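You operate a simulated robot arm through the tools that you are given. There is no shell and no other tool. Be economical: measure what you need, move in short steps, check, and stop when the job is done.

You run a simulated robot arm. Do the job below in one go: nothing can be reset, and whatever is moved stays where it is left.

JOB
Tip the last flakes into the dark green bowl, then add about 150 ml of milk.
Fine: milk from the milk jug; both jugs go back; spill nothing.

It is judged by the outcome, as a careful person would: the job done as asked, and still so three seconds after it is handed in. It fails if anything else is knocked over, pushed out of place, dropped, spilled or broken.

ROBOT AND FRAMES
A 6-joint arm with a two-finger parallel gripper, fixed in place. Base frame: the origin is at the foot of the arm, x ahead of it, y to its left, z up; the work surface is at about z = 0.75. Units: m, degrees, N and s.
With the tool pointing down near the work surface it reaches from about 0.18 to 0.84 m from the base axis. Its first joint turns from -166.0 to 166.0 degrees. Payload 3.91 kg.
The tool frame sits at the grasp point between the pads (the TCP): z along the fingers, y along the line on which they close. The tips reach 0.03 m beyond it. Largest opening 0.11 m; finger width 0.02, thickness 0.01; the body of the gripper, 0.048 by 0.112 m, starts 0.055 m behind the TCP.
Orientation is that of the tool frame in the base frame, as a unit quaternion [x, y, z, w]. With the fingers straight down and closing along the base's y, the tool's x points along the base's -x, its y along +y and its z along -z.

CONTROLS
- The arm moves only by the tool apply_moves. Its argument "increments" is a list of rows, each a list of 7 numbers: the shift along the base's x, y, z in units of 40 mm (1.0 is 40 mm), then the turn, a rotation vector about the base's x, y, z in units of 5 degrees (1.0 is 5 degrees), then the finger opening in m, from 0 to 0.11. In form: [[dx, dy, dz, rx, ry, rz, claw], ...]. A call has 1 to 12 rows; each row shifts and turns the commanded pose from where the row before left it. A call with a number of a shift or a turn outside -1 to 1 is refused whole. A row lasts 0.2 s, in which the tool goes at most 0.05 m and 8.6 degrees; a call with a longer step from one row to the next is refused whole, and so is a gripper value outside its range. A pose out of reach is approached as far as the arm can. The call stops where the force on the tool passes 60 N (or 10 N more than at its start, if that is more) or the arm is blocked; 0.2 s more then pass. Each finger travels about 0.108 m/s and halts on what it meets, pressing with about 31 N; the grip force reading is that of the motor and also rises with nothing between the fingers. The clock runs only during rows and for 0.2 s after the last one: add rows that do not move to give the fingers time. It gives the time, the measured TCP pose, the force on the tool (base axes), the opening and the grip force at its end, in the units of the frame above (readings bear some noise), and new pictures: "pictures" is both (left out), scene, wrist or none.
- Cameras (640 x 400 px; columns grow to the right, rows downward): "scene" is fixed at [0.218, 0.5009, 1.4994]; the picture's right is [-0.76, -0.66, 0.00], its down [-0.55, 0.63, -0.55] and it looks along [0.36, -0.42, -0.83] (base axes); focal length 260 px, centre (320, 200). "wrist" rides on the gripper at [-0.036, 0, -0.057] in the tool frame; the picture's right is [0.00, -1.00, 0.00], its down [0.97, 0.00, -0.24] and it looks along [0.24, 0.00, 0.97] (tool axes); focal length 218 px, centre (320, 200). There is no depth. A picture from a camera that has moved, and an enlarged one, comes with that camera's place and axes in the base frame and with its lens.
- move_column(by): slides the trunk up (or, below 0, down) by that many m; the arm rides with it, the base frame stays. It gives what a move gives, with no picture.
- enlarge(camera, box): a new picture of the part [left, top, right, bottom] of that camera's present view, enlarged. It takes no simulated time.
- hand_in(): hands the job in; it is judged then, once.

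Go step by step. Nothing tells you positions but the pictures and the camera data: compare them with the known pose of the tool, close in by small moves and look again before you grip or let go. The budget is 120 turns and 150 pictures, counting those below and the enlarged ones. Unless the task says otherwise, let go and move clear before handing in, and close with one line.

The tools are called by a JSON object that holds its "op" and its "data". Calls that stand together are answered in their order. apply_moves: Moves the arm, as the interface text tells. Its arguments: {"type":"object","properties":{"increments":{"type":"array","items":{"type":"array","items":{"type":"number"}}},"pictures":{"type":"string","enum":["both","scene","wrist","none"]}},"required":["increments"]} The other tools are called the same way: move_column (by) slides the trunk up or down; enlarge (camera, box) takes an enlarged picture of a part of a camera's view; hand_in () hands the job in.

At the start:

```text
time_s: 0.0
ee_pos: [0.4509, 0.0594, 1.0918]
tool_rot: [0.0, 1.0, -0.001, 0.0]
force: [-0.2, -0.1, -0.5]
gripper_width: 0.1099
gripper_force: 0.0
trunk travel left (down, up): [-0.35, 0.19]
```

scene: 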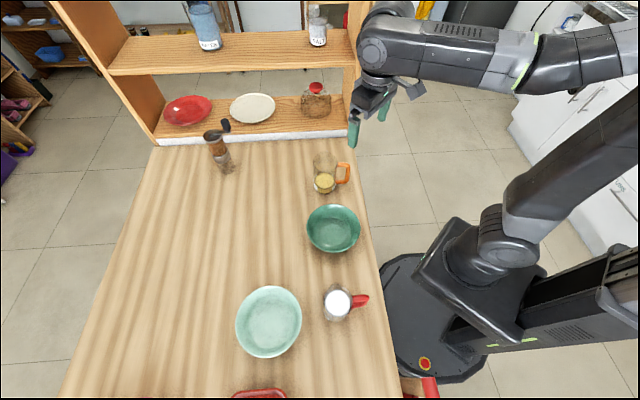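
wrist: 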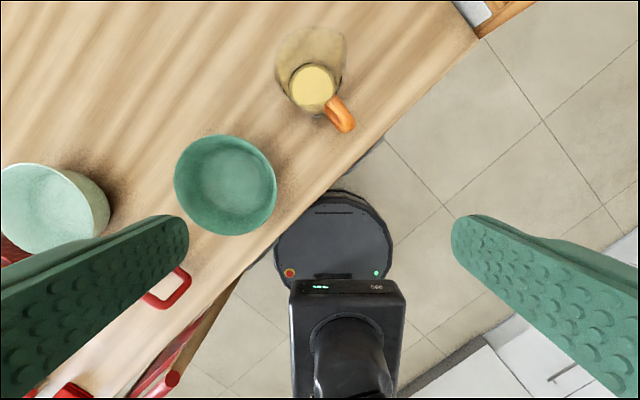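

I see an orange-handled jug with yellow contents, the dark green bowl, a red-handled jug with white contents, and a light green bowl. I'll look at them closely first.

{"op": "enlarge", "data": {"camera": "scene", "box": [270, 130, 400, 211]}}

{"op": "enlarge", "data": {"camera": "scene", "box": [230, 200, 420, 340]}}

{"op": "enlarge", "data": {"camera": "scene", "box": [100, 0, 380, 175]}}

{"op": "enlarge", "data": {"camera": "wrist", "box": [160, 0, 400, 250]}}

```text
4.92 times, centred on (335, 170) of scene
camera zoom: at [0.218, 0.5009, 1.4994], right [-0.76, -0.66, 0.0], down [-0.55, 0.63, -0.55], along [0.36, -0.42, -0.83], focal length 1282 px, centre (246, 345)
```

zoom: 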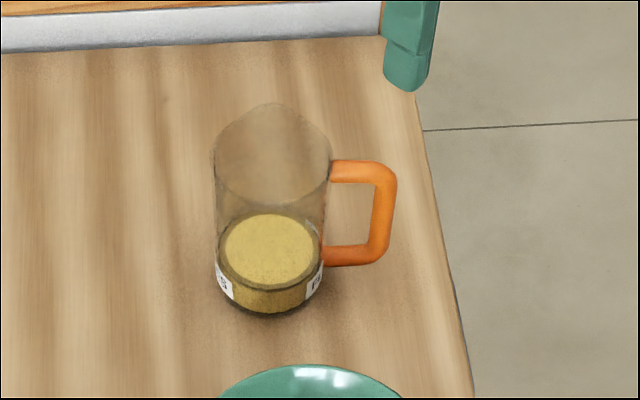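

```text
2.86 times, centred on (325, 270) of scene
camera zoom: at [0.218, 0.5009, 1.4994], right [-0.76, -0.66, 0.0], down [-0.55, 0.63, -0.55], along [0.36, -0.42, -0.83], focal length 744 px, centre (306, 0)
```

zoom: 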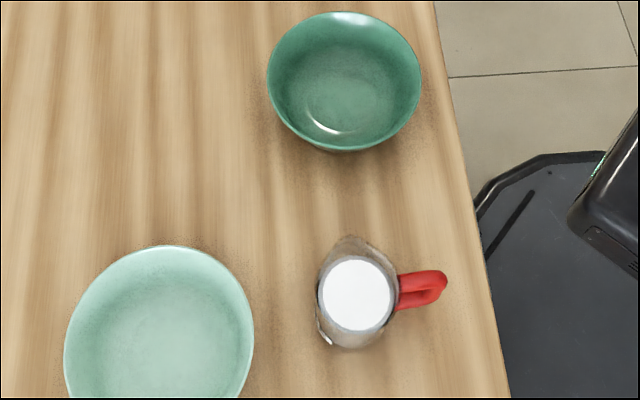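

```text
2.29 times, centred on (240, 88) of scene
camera zoom: at [0.218, 0.5009, 1.4994], right [-0.76, -0.66, 0.0], down [-0.55, 0.63, -0.55], along [0.36, -0.42, -0.83], focal length 595 px, centre (503, 457)
```

zoom: 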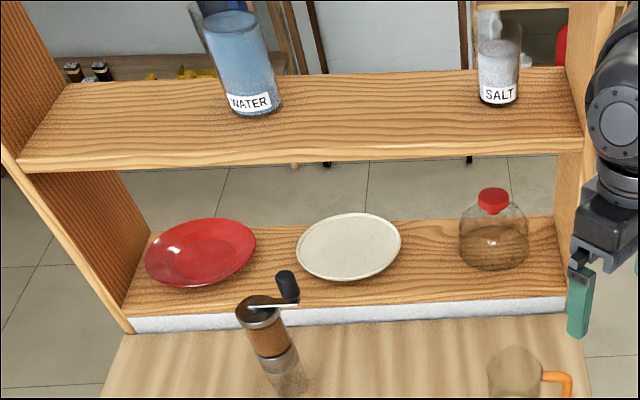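

```text
1.60 times, centred on (280, 125) of wrist
camera zoom: at [0.4883, 0.0602, 1.1502], right [0.0, -1.0, 0.0], down [-0.97, 0.0, 0.24], along [-0.24, 0.0, -0.97], focal length 349 px, centre (384, 320)
```

zoom: 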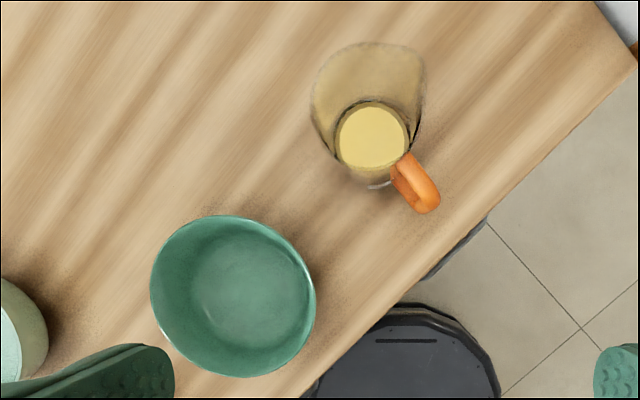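

The yellow-filled jug is at about (0.57, 0.06), about 0.13 m tall and 0.08 m wide. Its handle points towards (-0.73, -0.68). The bowl is near (0.43, 0.20) and the red jug near (0.28, 0.35). I'll turn the tool to face the orange handle from behind and read the label on the way.

{"op": "apply_moves", "data": {"increments": [[-0.2, -0.4, 0, 0, 0, 1, 0.11], [-0.2, -0.4, 0, 0, 0, 1, 0.11], [-0.2, -0.4, 0, 0, 0, 1, 0.11], [-0.2, -0.4, 0, 0, 0, 1, 0.11], [-0.2, -0.4, 0, 0, 0, 1, 0.11], [-0.2, -0.4, 0, 0, 0, 1, 0.11], [-0.1, -0.4, 0, 0, 0, 1, 0.11], [0, -0.4, 0, 0, 0, 1, 0.11], [0, -0.4, 0, 0, 0, 0.7, 0.11]], "pictures": "none"}}

{"op": "apply_moves", "data": {"increments": [[0, 0, -0.2, 0.68, -0.73, 0, 0.11], [0, 0, -0.2, 0.68, -0.73, 0, 0.11], [0, 0, -0.2, 0.68, -0.73, 0, 0.11], [0, 0, -0.2, 0.68, -0.73, 0, 0.11], [0, 0, -0.2, 0.68, -0.73, 0, 0.11], [0, 0, -0.2, 0.68, -0.73, 0, 0.11], [0, 0, -0.2, 0.68, -0.73, 0, 0.11], [0, 0, -0.2, 0.68, -0.73, 0, 0.11], [0, 0, -0.2, 0.68, -0.73, 0, 0.11]]}}

```text
time_s: 2.0
ee_pos: [0.3981, -0.0842, 1.092]
tool_rot: [-0.372, 0.928, 0.0, 0.0]
force: [0.3, -0.8, -0.6]
gripper_width: 0.1101
gripper_force: 0.0
trunk travel left (down, up): [-0.35, 0.19]
```

```text
time_s: 4.0
ee_pos: [0.3985, -0.0835, 1.0199]
tool_rot: [-0.342, 0.859, 0.139, 0.356]
force: [0.3, 0.3, 0.1]
gripper_width: 0.1099
gripper_force: 0.1
trunk travel left (down, up): [-0.35, 0.19]
camera wrist: at [0.3895, -0.0936, 1.0874], right [0.69, -0.73, 0.01], down [-0.62, -0.59, -0.52], along [0.38, 0.35, -0.86], focal length 218 px, centre (320, 200)
```

scene: 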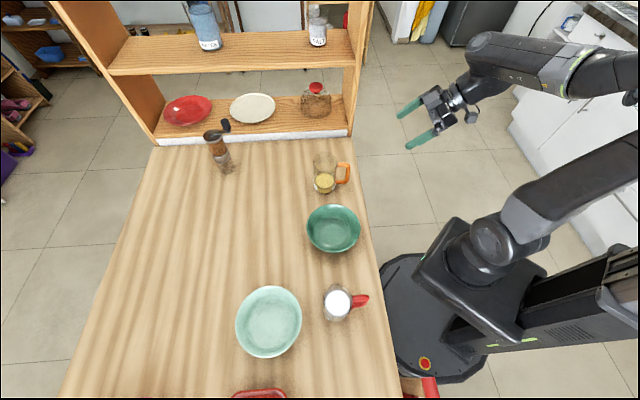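
wrist: 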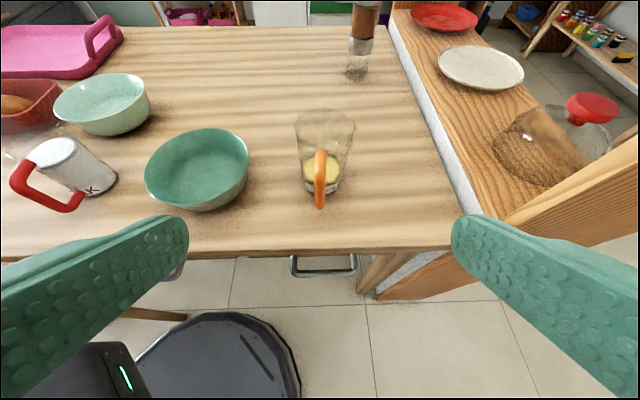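

The tool is now nearly in line with the orange handle. I'll check the labels from here.

{"op": "enlarge", "data": {"camera": "wrist", "box": [280, 95, 370, 215]}}

{"op": "enlarge", "data": {"camera": "wrist", "box": [0, 100, 140, 230]}}

```text
3.33 times, centred on (325, 155) of wrist
camera zoom: at [0.3895, -0.0936, 1.0874], right [0.69, -0.73, 0.01], down [-0.62, -0.59, -0.52], along [0.38, 0.35, -0.86], focal length 728 px, centre (303, 350)
```

zoom: 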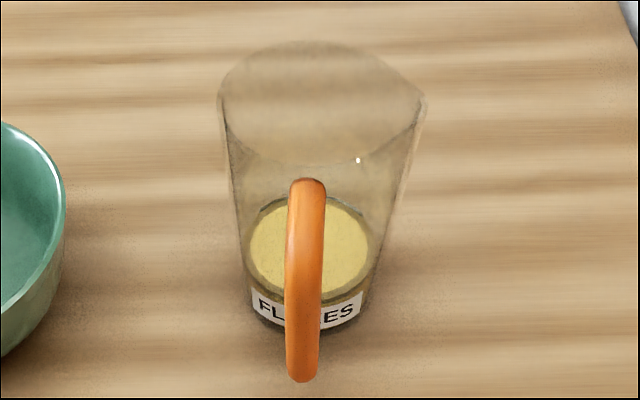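

```text
3.08 times, centred on (70, 165) of wrist
camera zoom: at [0.3895, -0.0936, 1.0874], right [0.69, -0.73, 0.01], down [-0.62, -0.59, -0.52], along [0.38, 0.35, -0.86], focal length 672 px, centre (1089, 308)
```

zoom: 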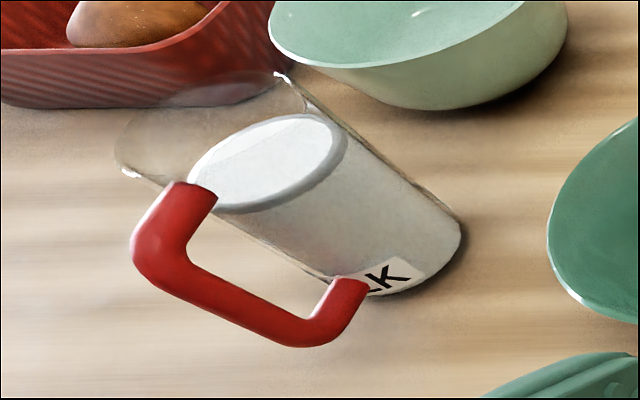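

Labels read FLAKES and (MI)LK. Both jugs have the spout on the side, 90° from the handle, so I can pour by rolling the tool while holding the handle level. Before gripping anything, I'll test whether the arm can hold the pouring pose above the bowl.

{"op": "apply_moves", "data": {"increments": [[0, 0.3, 0, 0.68, -0.73, 0, 0.11], [0, 0.3, 0, 0.68, -0.73, 0, 0.11], [0, 0.3, 0, 0.68, -0.73, 0, 0.11], [0, 0.3, 0, 0.68, -0.73, 0, 0.11], [0, 0.3, 0, 0.68, -0.73, 0, 0.11], [0, 0.3, 0, 0.68, -0.73, 0, 0.11], [0, 0.3, 0, 0.68, -0.73, 0, 0.11], [0, 0.3, 0, 0.68, -0.73, 0, 0.11], [0, 0.3, 0, 0.68, -0.73, 0, 0.11]], "pictures": "none"}}

{"op": "apply_moves", "data": {"increments": [[-0.2, 0.6, 0, 0, 0, 1, 0.11], [-0.2, 0.6, 0, 0, 0, 1, 0.11], [-0.2, 0.6, 0, 0, 0, 1, 0.11], [-0.2, 0.6, 0, 0, 0, 1, 0.11], [-0.1, 0.6, 0, 0, 0, 0.5, 0.11]], "pictures": "scene"}}

```text
time_s: 6.0
ee_pos: [0.3989, 0.0234, 1.0212]
tool_rot: [-0.263, 0.657, 0.255, 0.659]
force: [0.3, 0.3, 0.4]
gripper_width: 0.11
gripper_force: 0.0
trunk travel left (down, up): [-0.35, 0.19]
```

```text
time_s: 7.2
ee_pos: [0.3635, 0.1454, 1.0211]
tool_rot: [-0.387, 0.594, 0.38, 0.595]
force: [0.7, 0.3, 0.2]
gripper_width: 0.1102
gripper_force: 0.0
trunk travel left (down, up): [-0.35, 0.19]
```

scene: 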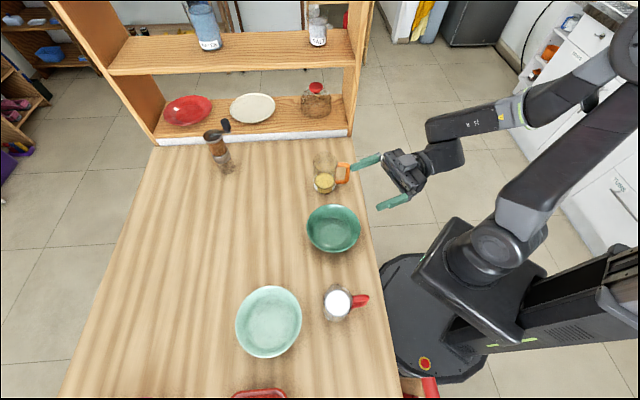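

That pose is reached. Next I'll test the roll: 110° about the tool axis, lowering to pouring height.

{"op": "apply_moves", "data": {"increments": [[0, 0, -0.2, 0.42, 0.9, 0, 0.11], [0, 0, -0.2, 0.42, 0.9, 0, 0.11], [0, 0, -0.2, 0.42, 0.9, 0, 0.11], [0, 0, -0.2, 0.42, 0.9, 0, 0.11], [0, 0, -0.2, 0.42, 0.9, 0, 0.11], [0, 0, -0.2, 0.42, 0.9, 0, 0.11], [0, 0, -0.2, 0.42, 0.9, 0, 0.11], [0, 0, -0.2, 0.42, 0.9, 0, 0.11], [0, 0, -0.2, 0.42, 0.9, 0, 0.11], [0, 0, -0.2, 0.42, 0.9, 0, 0.11], [0, 0, 0, 0.42, 0.9, 0, 0.11], [0, 0, 0, 0.42, 0.9, 0, 0.11]], "pictures": "none"}}

{"op": "apply_moves", "data": {"increments": [[0, 0, 0, 0.42, 0.9, 0, 0.11], [0, 0, 0, 0.42, 0.9, 0, 0.11], [0, 0, 0, 0.42, 0.9, 0, 0.11], [0, 0, 0, 0.42, 0.9, 0, 0.11], [0, 0, 0, 0.42, 0.9, 0, 0.11], [0, 0, 0, 0.42, 0.9, 0, 0.11], [0, 0, 0, 0.42, 0.9, 0, 0.11], [0, 0, 0, 0.42, 0.9, 0, 0.11], [0, 0, 0, 0.42, 0.9, 0, 0.11], [0, 0, 0, 0.42, 0.9, 0, 0.11], [0, 0, 0, 0.42, 0.9, 0, 0.11], [0, 0, 0, 0.42, 0.9, 0, 0.11]], "pictures": "scene"}}

```text
time_s: 9.8
ee_pos: [0.3621, 0.1419, 0.9406]
tool_rot: [-0.039, 0.704, 0.628, 0.33]
force: [-0.4, -0.2, 0.0]
gripper_width: 0.1101
gripper_force: 0.1
trunk travel left (down, up): [-0.35, 0.19]
```

```text
time_s: 12.4
ee_pos: [0.3635, 0.1434, 0.9406]
tool_rot: [0.318, 0.628, 0.71, -0.022]
force: [0.3, 0.7, -1.1]
gripper_width: 0.1102
gripper_force: 0.2
trunk travel left (down, up): [-0.35, 0.19]
```

scene: 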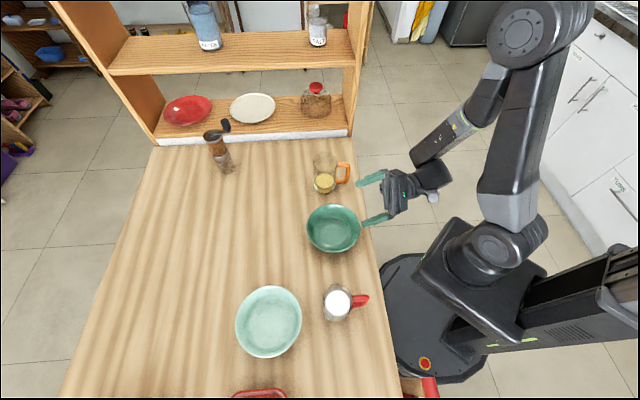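

The full roll is reachable. I'll undo it and line up level, behind the flakes jug's handle.

{"op": "apply_moves", "data": {"increments": [[0, 0, 0.1, -0.42, -0.9, 0, 0.11], [0, 0, 0.1, -0.42, -0.9, 0, 0.11], [0, 0, 0.1, -0.42, -0.9, 0, 0.11], [0, 0, 0.1, -0.42, -0.9, 0, 0.11], [0, 0, 0.1, -0.42, -0.9, 0, 0.11], [0, 0, 0, -0.42, -0.9, 0, 0.11], [0, 0, 0, -0.42, -0.9, 0, 0.11], [0, 0, 0, -0.42, -0.9, 0, 0.11], [0, 0, 0, -0.42, -0.9, 0, 0.11], [0, 0, 0, -0.42, -0.9, 0, 0.11], [0, 0, 0, -0.42, -0.9, 0, 0.11], [0, 0, 0, -0.42, -0.9, 0, 0.11]], "pictures": "none"}}

{"op": "apply_moves", "data": {"increments": [[0, -0.3, 0, -0.42, -0.9, 0, 0.11], [0, -0.3, 0, -0.42, -0.9, 0, 0.11], [0, -0.3, 0, -0.42, -0.9, 0, 0.11], [0, -0.3, 0, -0.42, -0.9, 0, 0.11], [0, -0.3, 0, -0.42, -0.9, 0, 0.11], [0, -0.3, 0, -0.42, -0.9, 0, 0.11], [0, -0.3, 0, -0.42, -0.9, 0, 0.11], [0, -0.3, 0, -0.42, -0.9, 0, 0.11], [0, -0.3, 0, -0.42, -0.9, 0, 0.11], [0, -0.3, 0, -0.42, -0.9, 0, 0.11], [0, -0.3, 0, -0.42, -0.9, 0, 0.11], [0, -0.3, 0, -0.42, -0.9, 0, 0.11]], "pictures": "none"}}

{"op": "apply_moves", "data": {"increments": [[0, -0.3, -0.2, 0, 0, -1, 0.08], [0, -0.3, -0.2, 0, 0, -1, 0.08], [0.2, -0.3, -0.2, 0, 0, -1, 0.08], [0.2, -0.3, -0.2, 0, 0, -1, 0.08], [0.2, -0.3, -0.2, 0, 0, -0.5, 0.08], [0.3, 0, -0.2, 0, 0, 0, 0.08], [0.3, 0, -0.2, 0, 0, 0, 0.08], [0.3, 0, -0.2, 0, 0, 0, 0.08]]}}

```text
time_s: 15.0
ee_pos: [0.3634, 0.1425, 0.9599]
tool_rot: [-0.039, 0.704, 0.627, 0.33]
force: [-0.4, -0.3, 0.0]
gripper_width: 0.1098
gripper_force: 0.0
trunk travel left (down, up): [-0.35, 0.19]
```

```text
time_s: 17.6
ee_pos: [0.3622, 0.0, 0.96]
tool_rot: [-0.386, 0.594, 0.379, 0.596]
force: [-0.3, -0.7, -0.1]
gripper_width: 0.1099
gripper_force: 0.0
trunk travel left (down, up): [-0.35, 0.19]
```

```text
time_s: 19.4
ee_pos: [0.4233, -0.0619, 0.8945]
tool_rot: [-0.264, 0.658, 0.256, 0.658]
force: [0.0, 0.1, 0.3]
gripper_width: 0.0798
gripper_force: 0.0
trunk travel left (down, up): [-0.35, 0.19]
camera wrist: at [0.383, -0.0991, 0.9325], right [0.68, -0.73, 0.01], down [-0.17, -0.17, -0.97], along [0.71, 0.66, -0.24], focal length 218 px, centre (320, 200)
```

scene: 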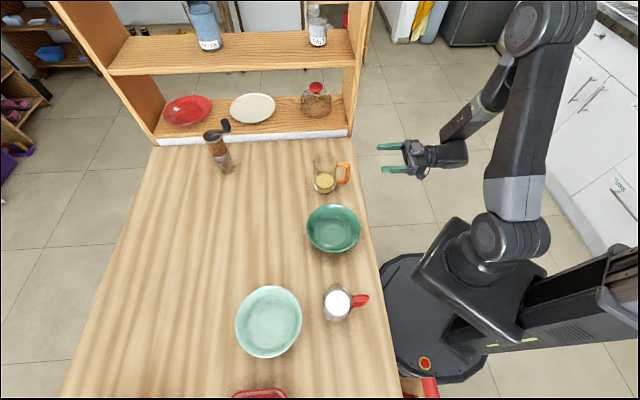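
wrist: 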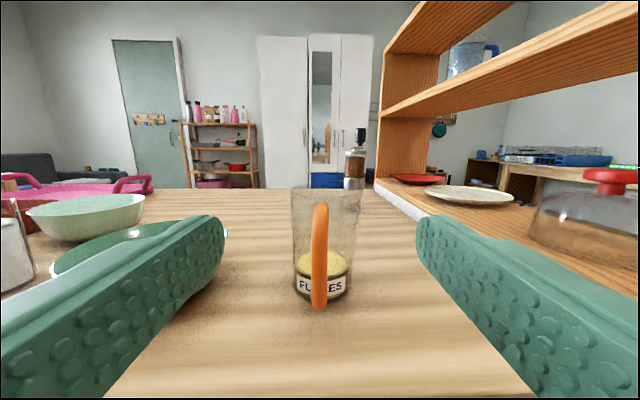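

The bar is centred, but the jug body sits slightly to the right, so the handle's azimuth is about 38°. I'll trim the yaw, lower, and stop 6 cm short.

{"op": "apply_moves", "data": {"increments": [[0.25, 0.25, -0.2, 0, 0, -0.2, 0.08], [0.25, 0.25, -0.2, 0, 0, -0.2, 0.08], [0.25, 0.25, -0.2, 0, 0, -0.2, 0.08], [0.25, 0.25, -0.2, 0, 0, -0.2, 0.08], [0.25, 0.25, -0.2, 0, 0, -0.2, 0.08]]}}

{"op": "enlarge", "data": {"camera": "scene", "box": [290, 130, 420, 211]}}

```text
time_s: 20.6
ee_pos: [0.4719, -0.0111, 0.856]
tool_rot: [-0.233, 0.669, 0.226, 0.669]
force: [0.3, 0.0, 0.5]
gripper_width: 0.08
gripper_force: 0.0
trunk travel left (down, up): [-0.35, 0.19]
camera wrist: at [0.4293, -0.0454, 0.8928], right [0.61, -0.79, 0.01], down [-0.19, -0.16, -0.97], along [0.77, 0.59, -0.24], focal length 218 px, centre (320, 200)
```

scene: 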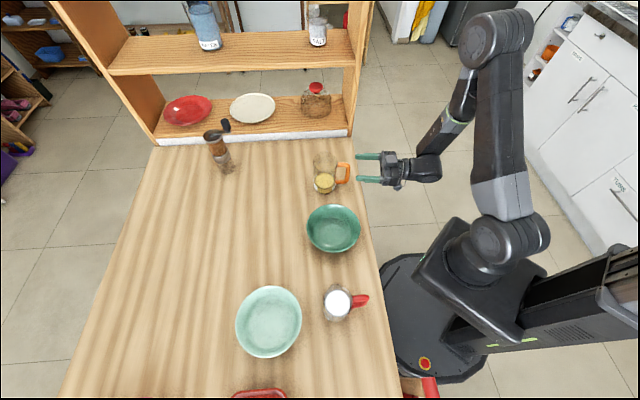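
wrist: 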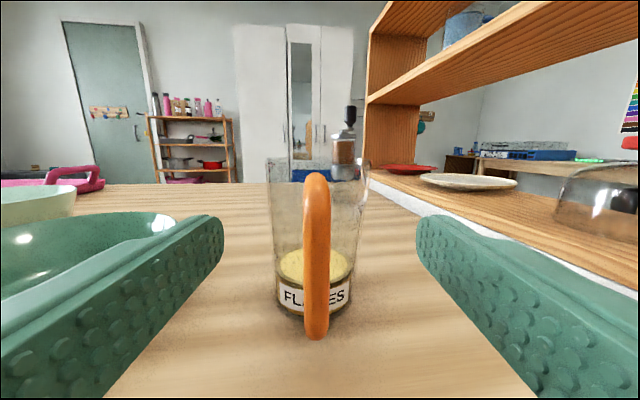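

```text
4.92 times, centred on (355, 170) of scene
camera zoom: at [0.218, 0.5009, 1.4994], right [-0.76, -0.66, 0.0], down [-0.55, 0.63, -0.55], along [0.36, -0.42, -0.83], focal length 1282 px, centre (148, 345)
```

zoom: 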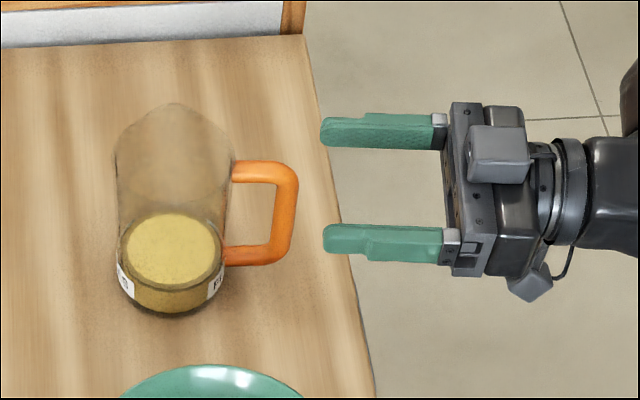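

The tool is aligned, with the handle bar about 5.5 cm ahead of the TCP. I'll advance so the bar sits between the pads.

{"op": "apply_moves", "data": {"increments": [[0.325, 0.28, 0.05, 0, 0, 0, 0.08], [0.325, 0.28, 0.05, 0, 0, 0, 0.08], [0.325, 0.28, 0.05, 0, 0, 0, 0.08]]}}

{"op": "enlarge", "data": {"camera": "scene", "box": [290, 130, 420, 211]}}

```text
time_s: 21.4
ee_pos: [0.5117, 0.0218, 0.8616]
tool_rot: [-0.233, 0.669, 0.227, 0.668]
force: [-0.4, -0.4, 1.3]
gripper_width: 0.0799
gripper_force: 0.2
trunk travel left (down, up): [-0.35, 0.19]
camera wrist: at [0.4683, -0.0117, 0.8993], right [0.61, -0.79, 0.01], down [-0.19, -0.16, -0.97], along [0.77, 0.59, -0.24], focal length 218 px, centre (320, 200)
```

scene: 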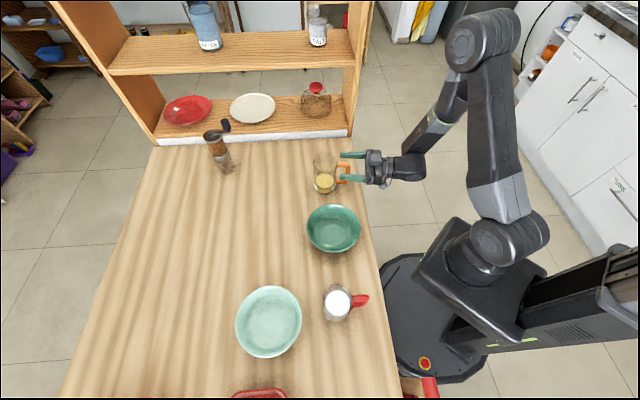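
wrist: 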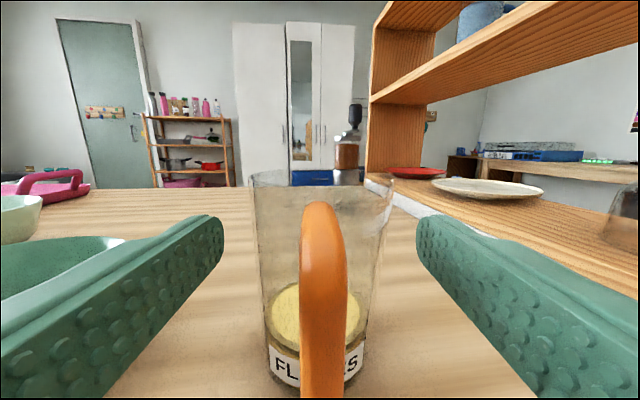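

```text
4.92 times, centred on (355, 170) of scene
camera zoom: at [0.218, 0.5009, 1.4994], right [-0.76, -0.66, 0.0], down [-0.55, 0.63, -0.55], along [0.36, -0.42, -0.83], focal length 1282 px, centre (148, 345)
```

zoom: 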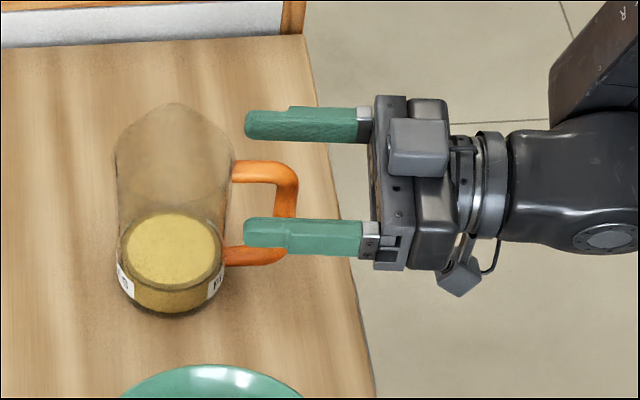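

The bar is centred between the pads at the TCP. I'll close the fingers on it.

{"op": "apply_moves", "data": {"increments": [[0, 0, 0, 0, 0, 0, 0.04], [0, 0, 0, 0, 0, 0, 0.025], [0, 0, 0, 0, 0, 0, 0], [0, 0, 0, 0, 0, 0, 0], [0, 0, 0, 0, 0, 0, 0], [0, 0, 0, 0, 0, 0, 0]]}}

{"op": "enlarge", "data": {"camera": "scene", "box": [290, 130, 420, 211]}}

```text
time_s: 22.8
ee_pos: [0.5121, 0.0216, 0.8624]
tool_rot: [-0.233, 0.669, 0.226, 0.669]
force: [0.0, 0.2, 0.2]
gripper_width: 0.0145
gripper_force: 30.4
trunk travel left (down, up): [-0.35, 0.19]
camera wrist: at [0.468, -0.0118, 0.8994], right [0.62, -0.79, 0.01], down [-0.19, -0.16, -0.97], along [0.77, 0.59, -0.24], focal length 218 px, centre (320, 200)
```

scene: 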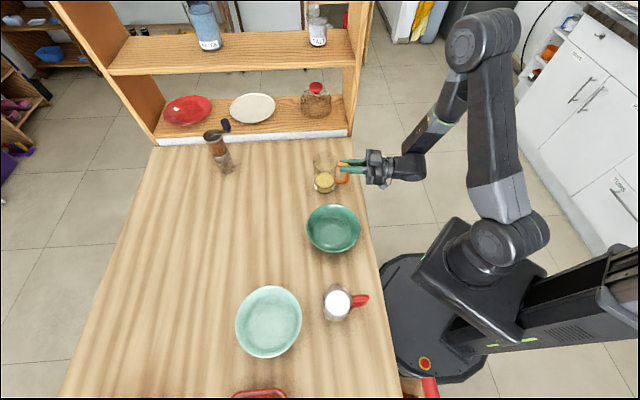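
wrist: 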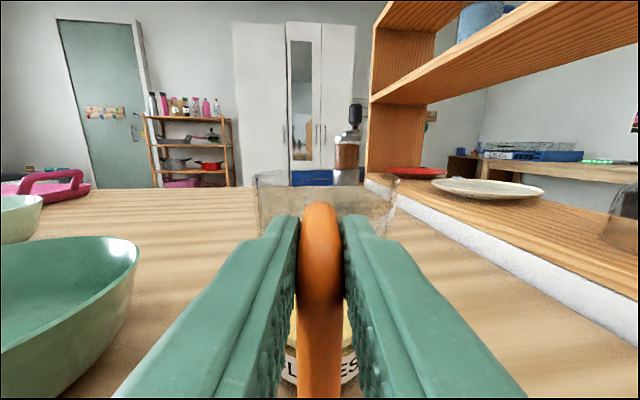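

```text
4.92 times, centred on (355, 170) of scene
camera zoom: at [0.218, 0.5009, 1.4994], right [-0.76, -0.66, 0.0], down [-0.55, 0.63, -0.55], along [0.36, -0.42, -0.83], focal length 1282 px, centre (148, 345)
```

zoom: 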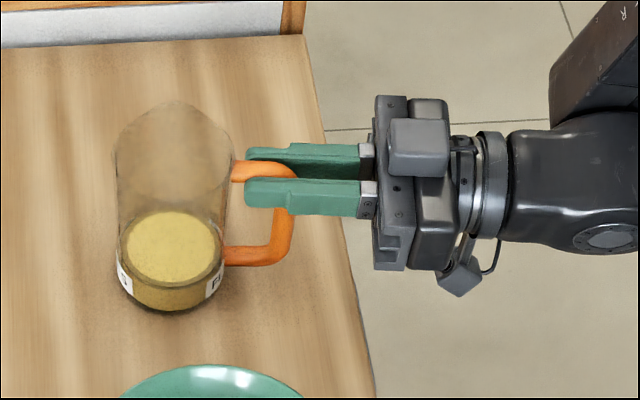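

The grip covers both the bar and the upper arm of the handle. I'll lift slowly and check for slip.

{"op": "apply_moves", "data": {"increments": [[0, 0, 0.15, 0, 0, 0, 0], [0, 0, 0.3, 0, 0, 0, 0], [0, 0, 0.4, 0, 0, 0, 0], [0, 0, 0.4, 0, 0, 0, 0], [0, 0, 0.4, 0, 0, 0, 0], [0, 0, 0.4, 0, 0, 0, 0], [0, 0, 0.4, 0, 0, 0, 0], [0, 0, 0, 0, 0, 0, 0], [0, 0, 0, 0, 0, 0, 0]]}}

{"op": "enlarge", "data": {"camera": "scene", "box": [290, 110, 420, 191]}}

```text
time_s: 24.8
ee_pos: [0.5127, 0.0231, 0.9592]
tool_rot: [-0.233, 0.669, 0.225, 0.669]
force: [-0.1, -0.4, -0.8]
gripper_width: 0.0146
gripper_force: 30.6
trunk travel left (down, up): [-0.35, 0.19]
camera wrist: at [0.4682, -0.0124, 0.9963], right [0.62, -0.79, 0.01], down [-0.19, -0.16, -0.97], along [0.77, 0.59, -0.24], focal length 218 px, centre (320, 200)
```

scene: 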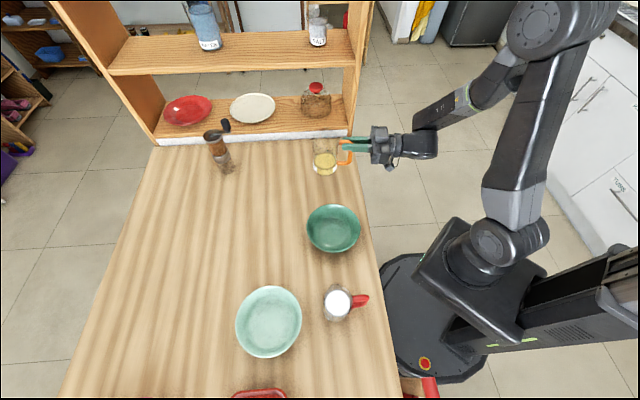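
wrist: 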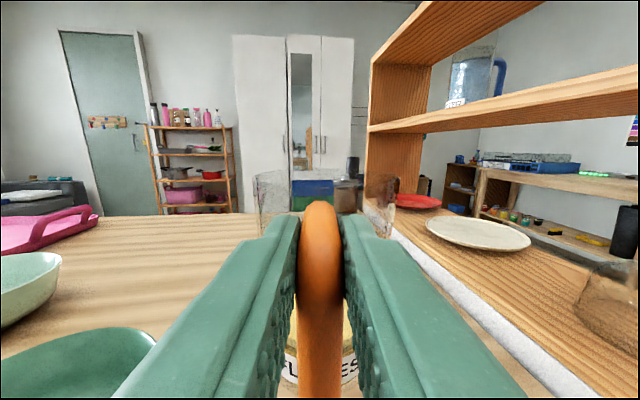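

```text
4.92 times, centred on (355, 150) of scene
camera zoom: at [0.218, 0.5009, 1.4994], right [-0.76, -0.66, 0.0], down [-0.55, 0.63, -0.55], along [0.36, -0.42, -0.83], focal length 1282 px, centre (148, 444)
```

zoom: 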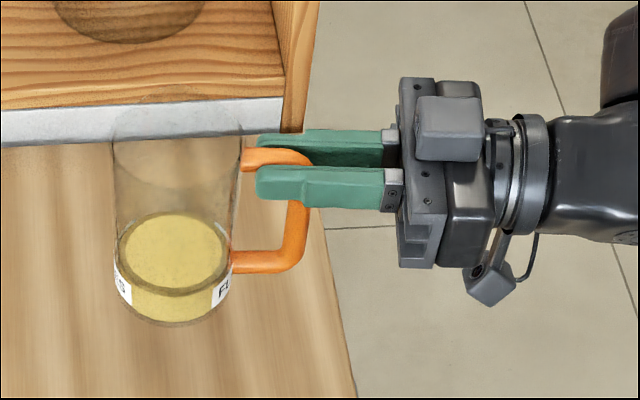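

The lift is clean with no slip. I'll carry the jug upright over the bowl, centred near (0.424, 0.204) with its rim at about 0.82, yawing 25°.

{"op": "apply_moves", "data": {"increments": [[-0.3, 0.2, 0.2, 0, 0, 0.5, 0], [-0.37, 0.31, 0.2, 0, 0, 0.5, 0], [-0.38, 0.32, 0.2, 0, 0, 0.5, 0], [-0.38, 0.32, 0, 0, 0, 0.5, 0], [-0.38, 0.32, 0, 0, 0, 0.5, 0], [-0.38, 0.32, 0, 0, 0, 0.5, 0], [-0.38, 0.32, 0, 0, 0, 0.5, 0], [-0.38, 0.32, 0, 0, 0, 0.5, 0], [-0.38, 0.32, 0, 0, 0, 0.5, 0], [-0.3, 0.2, 0, 0, 0, 0.5, 0], [-0.14, 0.17, 0, 0, 0, 0, 0], [0, 0, 0, 0, 0, 0, 0]]}}

{"op": "enlarge", "data": {"camera": "scene", "box": [270, 150, 430, 250]}}

```text
time_s: 27.4
ee_pos: [0.3606, 0.1475, 0.983]
tool_rot: [-0.373, 0.603, 0.365, 0.604]
force: [0.1, 0.0, -1.7]
gripper_width: 0.0147
gripper_force: 30.8
trunk travel left (down, up): [-0.35, 0.19]
camera wrist: at [0.3361, 0.0976, 1.0211], right [0.89, -0.45, 0.01], down [-0.1, -0.22, -0.97], along [0.44, 0.86, -0.24], focal length 218 px, centre (320, 200)
```

scene: 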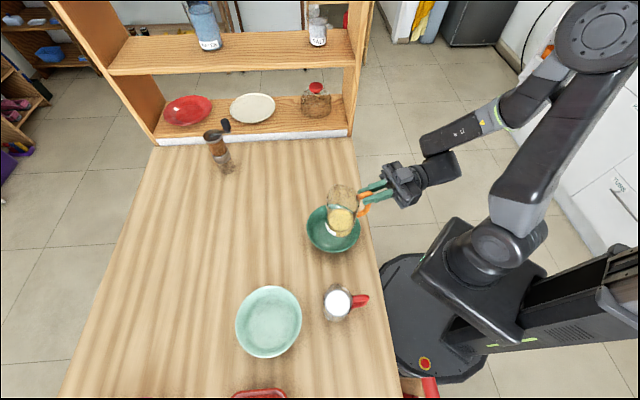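
wrist: 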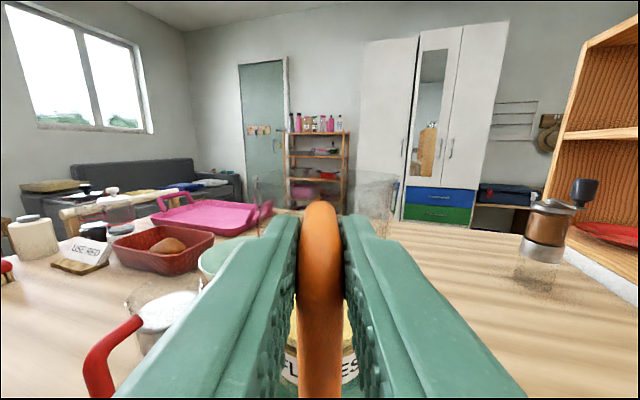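

```text
4.00 times, centred on (350, 200) of scene
camera zoom: at [0.218, 0.5009, 1.4994], right [-0.76, -0.66, 0.0], down [-0.55, 0.63, -0.55], along [0.36, -0.42, -0.83], focal length 1042 px, centre (200, 200)
```

zoom: 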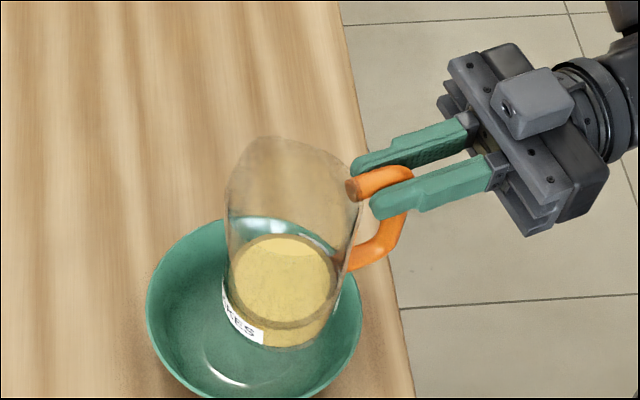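

The jug is over the bowl. I'll lower it slightly and start rolling the spout down.

{"op": "apply_moves", "data": {"increments": [[0, 0, -0.1, 0.448, 0.894, 0, 0], [0, 0, -0.1, 0.448, 0.894, 0, 0], [0, 0, -0.1, 0.448, 0.894, 0, 0], [0, 0, -0.1, 0.448, 0.894, 0, 0], [0, 0, -0.1, 0.448, 0.894, 0, 0], [0, 0, -0.1, 0.448, 0.894, 0, 0], [0, 0, -0.1, 0.448, 0.894, 0, 0], [0, 0, 0, 0.448, 0.894, 0, 0], [0, 0, 0, 0.448, 0.894, 0, 0], [0, 0, 0, 0.448, 0.894, 0, 0], [0, 0, 0, 0.448, 0.894, 0, 0], [0, 0, 0, 0.448, 0.894, 0, 0]], "pictures": "wrist"}}

{"op": "enlarge", "data": {"camera": "scene", "box": [270, 160, 430, 260]}}

```text
time_s: 30.0
ee_pos: [0.3609, 0.1476, 0.9574]
tool_rot: [-0.023, 0.709, 0.619, 0.336]
force: [0.1, 0.9, -2.0]
gripper_width: 0.015
gripper_force: 31.1
trunk travel left (down, up): [-0.35, 0.19]
camera wrist: at [0.3646, 0.0837, 0.9761], right [0.45, -0.23, -0.86], down [-0.86, 0.16, -0.49], along [0.25, 0.96, -0.13], focal length 218 px, centre (320, 200)
```

wrist: 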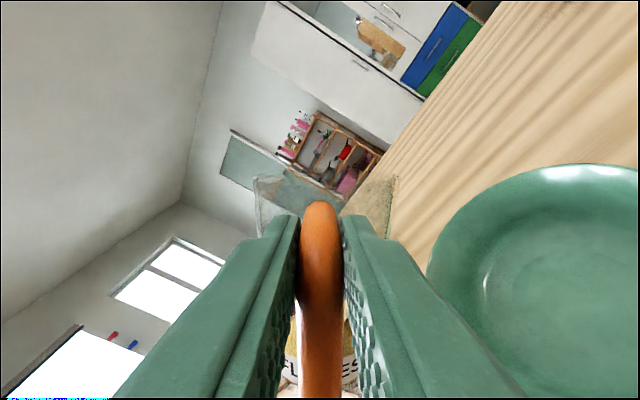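

```text
4.00 times, centred on (350, 210) of scene
camera zoom: at [0.218, 0.5009, 1.4994], right [-0.76, -0.66, 0.0], down [-0.55, 0.63, -0.55], along [0.36, -0.42, -0.83], focal length 1042 px, centre (200, 160)
```

zoom: 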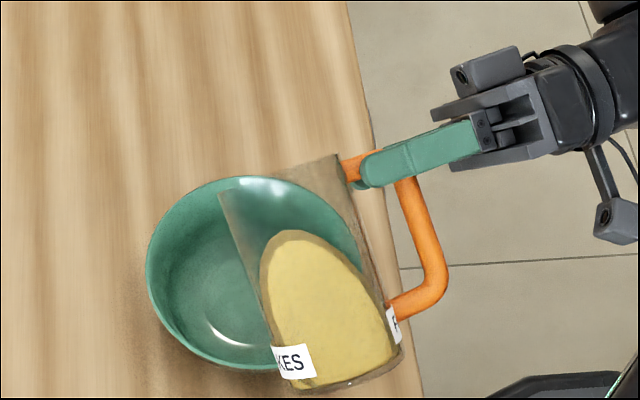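

The lip is over the bowl's centre and the contents haven't reached it yet. I'll keep rolling.

{"op": "apply_moves", "data": {"increments": [[0, 0, 0, 0.448, 0.894, 0, 0], [0, 0, 0, 0.448, 0.894, 0, 0], [0, 0, 0, 0.224, 0.447, 0, 0], [0, 0, 0, 0.224, 0.447, 0, 0], [0, 0, 0, 0.224, 0.447, 0, 0], [0, 0, 0, 0.224, 0.447, 0, 0], [0, 0, 0, 0, 0, 0, 0]], "pictures": "none"}}

{"op": "enlarge", "data": {"camera": "scene", "box": [270, 160, 430, 260]}}

```text
time_s: 31.6
ee_pos: [0.3609, 0.1474, 0.9566]
tool_rot: [0.099, 0.703, 0.667, 0.224]
force: [0.6, -0.3, -1.2]
gripper_width: 0.0148
gripper_force: 31.0
trunk travel left (down, up): [-0.35, 0.19]
```

```text
4.00 times, centred on (350, 210) of scene
camera zoom: at [0.218, 0.5009, 1.4994], right [-0.76, -0.66, 0.0], down [-0.55, 0.63, -0.55], along [0.36, -0.42, -0.83], focal length 1042 px, centre (200, 160)
```

zoom: 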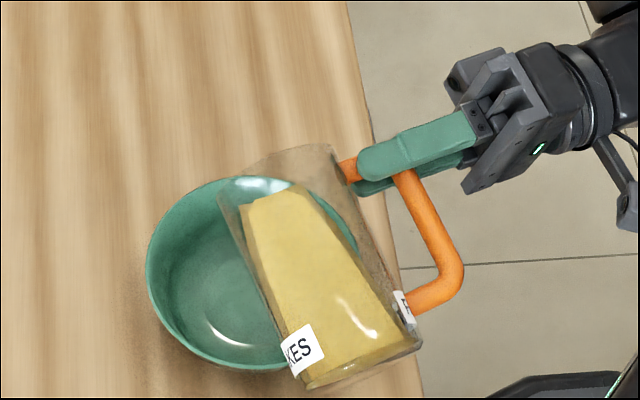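

The flakes are creeping towards the lip at 80°. I'll continue slowly.

{"op": "apply_moves", "data": {"increments": [[0, 0, 0, 0.112, 0.224, 0, 0], [0, 0, 0, 0.112, 0.224, 0, 0], [0, 0, 0, 0.112, 0.224, 0, 0], [0, 0, 0, 0.112, 0.224, 0, 0], [0, 0, 0, 0, 0, 0, 0], [0, 0, 0, 0, 0, 0, 0]], "pictures": "none"}}

{"op": "enlarge", "data": {"camera": "scene", "box": [270, 160, 430, 260]}}

```text
time_s: 33.0
ee_pos: [0.3608, 0.1478, 0.9568]
tool_rot: [0.129, 0.698, 0.677, 0.194]
force: [0.4, 0.1, -1.6]
gripper_width: 0.0144
gripper_force: 30.9
trunk travel left (down, up): [-0.35, 0.19]
```

```text
4.00 times, centred on (350, 210) of scene
camera zoom: at [0.218, 0.5009, 1.4994], right [-0.76, -0.66, 0.0], down [-0.55, 0.63, -0.55], along [0.36, -0.42, -0.83], focal length 1042 px, centre (200, 160)
```

zoom: 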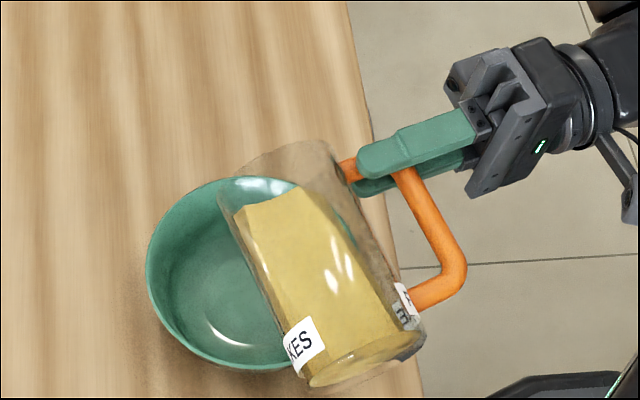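

{"op": "apply_moves", "data": {"increments": [[0, 0, 0, 0.112, 0.224, 0, 0], [0, 0, 0, 0.112, 0.224, 0, 0], [0, 0, 0, 0.112, 0.224, 0, 0], [0, 0, 0, 0.112, 0.224, 0, 0], [0, 0, 0, 0.112, 0.224, 0, 0], [0, 0, 0, 0.112, 0.224, 0, 0], [0, 0, 0, 0, 0, 0, 0], [0, 0, 0, 0, 0, 0, 0]], "pictures": "none"}}

{"op": "enlarge", "data": {"camera": "scene", "box": [270, 160, 430, 260]}}

```text
time_s: 34.8
ee_pos: [0.36, 0.1483, 0.9562]
tool_rot: [0.175, 0.688, 0.688, 0.15]
force: [-0.3, 0.2, -1.6]
gripper_width: 0.0146
gripper_force: 30.8
trunk travel left (down, up): [-0.35, 0.19]
```

```text
4.00 times, centred on (350, 210) of scene
camera zoom: at [0.218, 0.5009, 1.4994], right [-0.76, -0.66, 0.0], down [-0.55, 0.63, -0.55], along [0.36, -0.42, -0.83], focal length 1042 px, centre (200, 160)
```

zoom: 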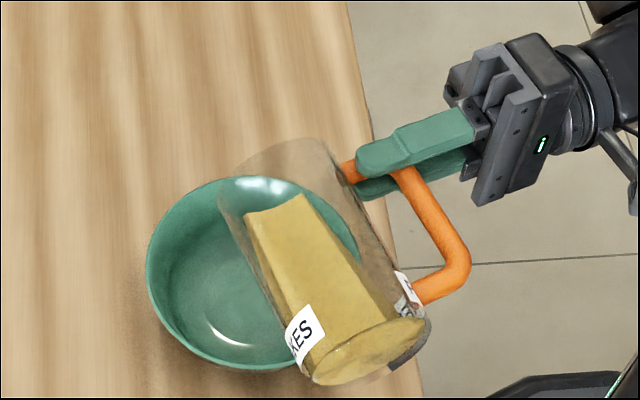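

{"op": "apply_moves", "data": {"increments": [[0, 0, 0, 0.112, 0.224, 0, 0], [0, 0, 0, 0.112, 0.224, 0, 0], [0, 0, 0, 0.112, 0.224, 0, 0], [0, 0, 0, 0.112, 0.224, 0, 0], [0, 0, 0, 0, 0, 0, 0]], "pictures": "wrist"}}

{"op": "enlarge", "data": {"camera": "scene", "box": [290, 180, 390, 250]}}

```text
time_s: 36.0
ee_pos: [0.3603, 0.1489, 0.9571]
tool_rot: [0.203, 0.679, 0.695, 0.118]
force: [0.6, -0.3, -0.5]
gripper_width: 0.0145
gripper_force: 31.1
trunk travel left (down, up): [-0.35, 0.19]
camera wrist: at [0.3685, 0.0817, 0.9539], right [-0.11, 0.05, -0.99], down [-0.97, 0.21, 0.12], along [0.22, 0.98, 0.02], focal length 218 px, centre (320, 200)
```

wrist: 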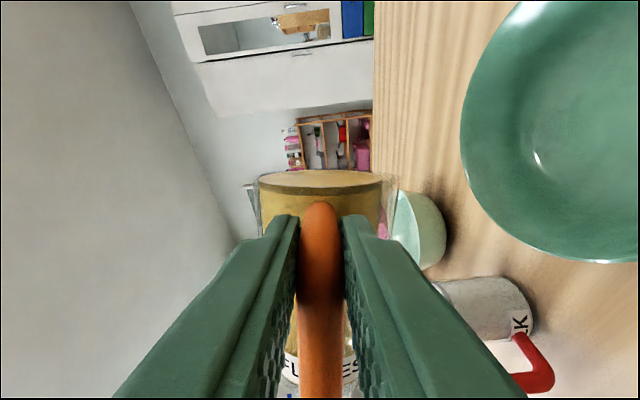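

```text
5.71 times, centred on (340, 215) of scene
camera zoom: at [0.218, 0.5009, 1.4994], right [-0.76, -0.66, 0.0], down [-0.55, 0.63, -0.55], along [0.36, -0.42, -0.83], focal length 1488 px, centre (206, 114)
```

zoom: 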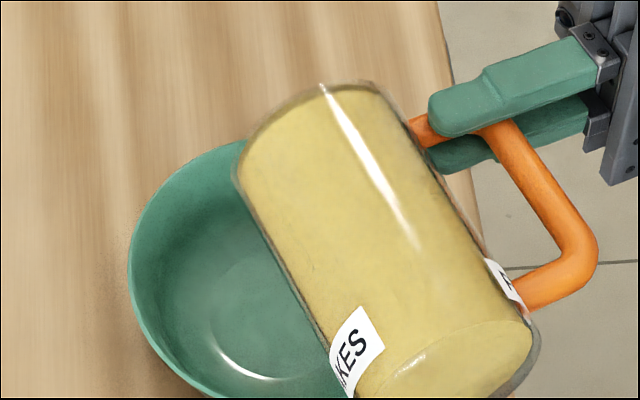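

The flakes are now lying along the wall up to the mouth, and the lip is about 2 cm from the bowl centre. I'll continue in small steps.

{"op": "apply_moves", "data": {"increments": [[0, 0, 0, 0.112, 0.224, 0, 0], [0, 0, 0, 0.112, 0.224, 0, 0], [0, 0, 0, 0, 0, 0, 0], [0, 0, 0, 0, 0, 0, 0], [0, 0, 0, 0, 0, 0, 0]], "pictures": "wrist"}}

{"op": "enlarge", "data": {"camera": "scene", "box": [290, 180, 390, 250]}}

```text
time_s: 37.2
ee_pos: [0.3606, 0.1467, 0.9569]
tool_rot: [0.219, 0.675, 0.697, 0.103]
force: [-0.3, 0.3, -1.5]
gripper_width: 0.0146
gripper_force: 31.5
trunk travel left (down, up): [-0.35, 0.19]
camera wrist: at [0.3688, 0.0811, 0.9522], right [-0.15, 0.07, -0.99], down [-0.96, 0.21, 0.16], along [0.22, 0.98, 0.03], focal length 218 px, centre (320, 200)
```

wrist: 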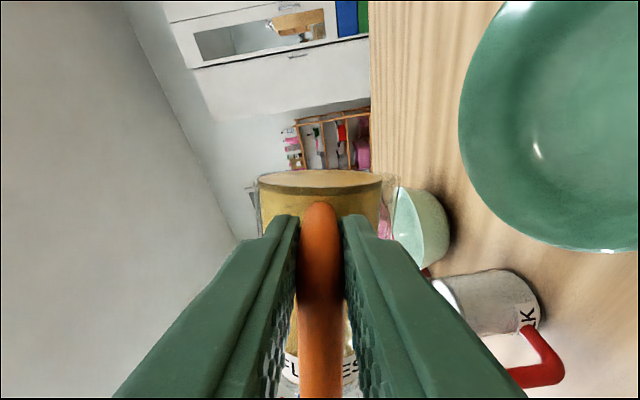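

```text
5.71 times, centred on (340, 215) of scene
camera zoom: at [0.218, 0.5009, 1.4994], right [-0.76, -0.66, 0.0], down [-0.55, 0.63, -0.55], along [0.36, -0.42, -0.83], focal length 1488 px, centre (206, 114)
```

zoom: 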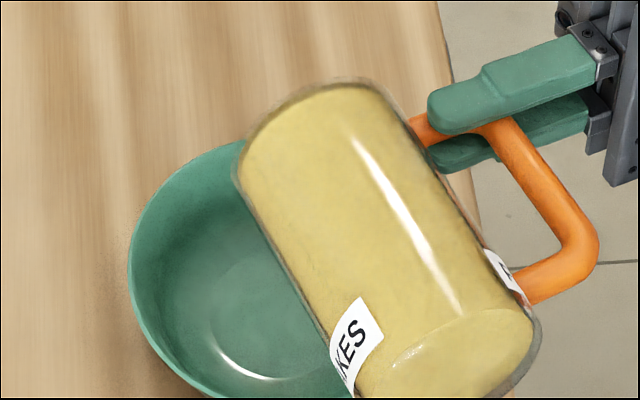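

{"op": "apply_moves", "data": {"increments": [[0, 0, 0, 0.112, 0.224, 0, 0], [0, 0, 0, 0.112, 0.224, 0, 0], [0, 0, 0, 0.112, 0.224, 0, 0], [0, 0, 0, 0.112, 0.224, 0, 0], [0, 0, 0, 0, 0, 0, 0], [0, 0, 0, 0, 0, 0, 0], [0, 0, 0, 0, 0, 0, 0]], "pictures": "none"}}

{"op": "enlarge", "data": {"camera": "scene", "box": [290, 180, 390, 250]}}

```text
time_s: 38.8
ee_pos: [0.3618, 0.1478, 0.9564]
tool_rot: [0.247, 0.666, 0.701, 0.072]
force: [-0.6, 0.1, -1.7]
gripper_width: 0.0148
gripper_force: 30.8
trunk travel left (down, up): [-0.35, 0.19]
```

```text
5.71 times, centred on (340, 215) of scene
camera zoom: at [0.218, 0.5009, 1.4994], right [-0.76, -0.66, 0.0], down [-0.55, 0.63, -0.55], along [0.36, -0.42, -0.83], focal length 1488 px, centre (206, 114)
```

zoom: 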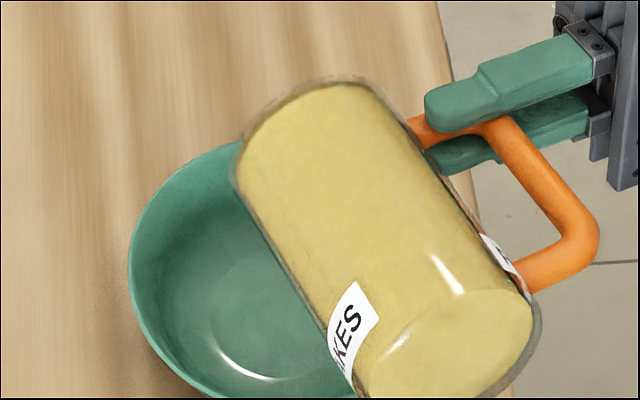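

{"op": "apply_moves", "data": {"increments": [[0.1, -0.05, 0, 0.224, 0.447, 0, 0], [0.1, -0.05, 0, 0.224, 0.447, 0, 0], [0.1, -0.05, 0, 0.224, 0.447, 0, 0], [0.1, -0.05, 0, 0.224, 0.447, 0, 0], [0, 0, 0, 0, 0, 0, 0], [0, 0, 0, 0, 0, 0, 0], [0, 0, 0, 0, 0, 0, 0], [0, 0, 0, 0, 0, 0, 0]], "pictures": "wrist"}}

{"op": "enlarge", "data": {"camera": "scene", "box": [290, 180, 390, 250]}}

```text
time_s: 40.6
ee_pos: [0.3778, 0.1399, 0.9553]
tool_rot: [0.304, 0.64, 0.705, 0.011]
force: [0.6, 1.1, -1.0]
gripper_width: 0.0146
gripper_force: 31.0
trunk travel left (down, up): [-0.35, 0.19]
camera wrist: at [0.3827, 0.0752, 0.9426], right [-0.37, 0.18, -0.91], down [-0.9, 0.18, 0.4], along [0.23, 0.97, 0.09], focal length 218 px, centre (320, 200)
```

wrist: 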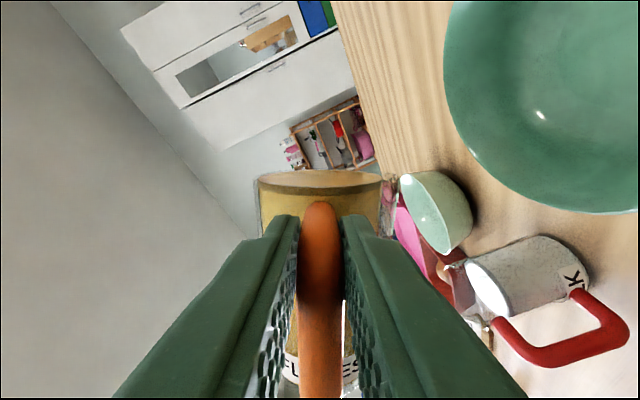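

```text
5.71 times, centred on (340, 215) of scene
camera zoom: at [0.218, 0.5009, 1.4994], right [-0.76, -0.66, 0.0], down [-0.55, 0.63, -0.55], along [0.36, -0.42, -0.83], focal length 1488 px, centre (206, 114)
```

zoom: 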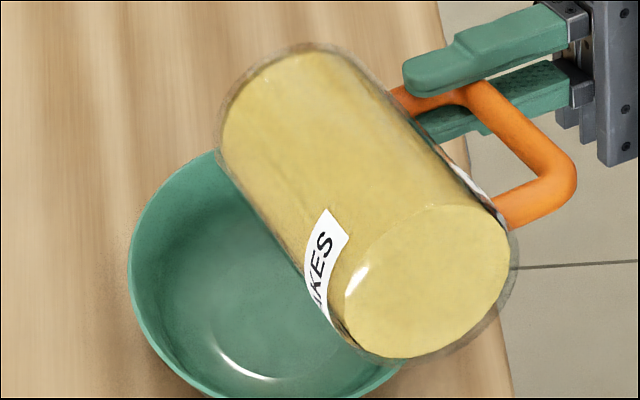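

The tilt is about 124°, yet the contents are still drawn full, so I can't tell what has poured. I'll wait a moment and take a closer look at the bowl.

{"op": "apply_moves", "data": {"increments": [[0, 0, 0, 0, 0, 0, 0], [0, 0, 0, 0, 0, 0, 0], [0, 0, 0, 0, 0, 0, 0], [0, 0, 0, 0, 0, 0, 0], [0, 0, 0, 0, 0, 0, 0], [0, 0, 0, 0, 0, 0, 0]], "pictures": "scene"}}

{"op": "enlarge", "data": {"camera": "wrist", "box": [240, 140, 480, 290]}}

```text
time_s: 42.0
ee_pos: [0.3766, 0.1398, 0.9565]
tool_rot: [0.304, 0.64, 0.706, 0.011]
force: [1.0, -0.4, -0.4]
gripper_width: 0.0147
gripper_force: 31.1
trunk travel left (down, up): [-0.35, 0.19]
```

scene: 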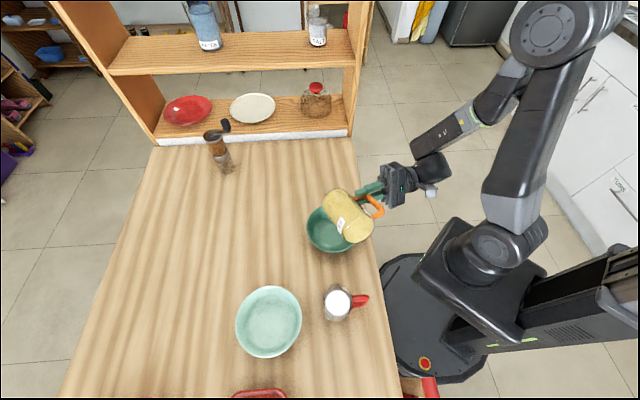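

```text
2.67 times, centred on (360, 215) of wrist
camera zoom: at [0.3827, 0.0752, 0.9426], right [-0.37, 0.18, -0.91], down [-0.9, 0.18, 0.4], along [0.23, 0.97, 0.09], focal length 582 px, centre (213, 160)
```

zoom: 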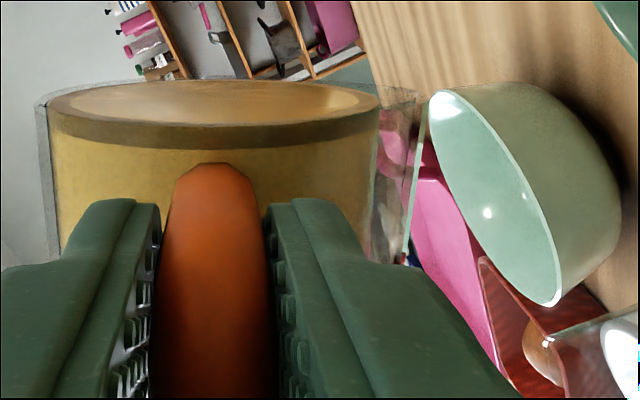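

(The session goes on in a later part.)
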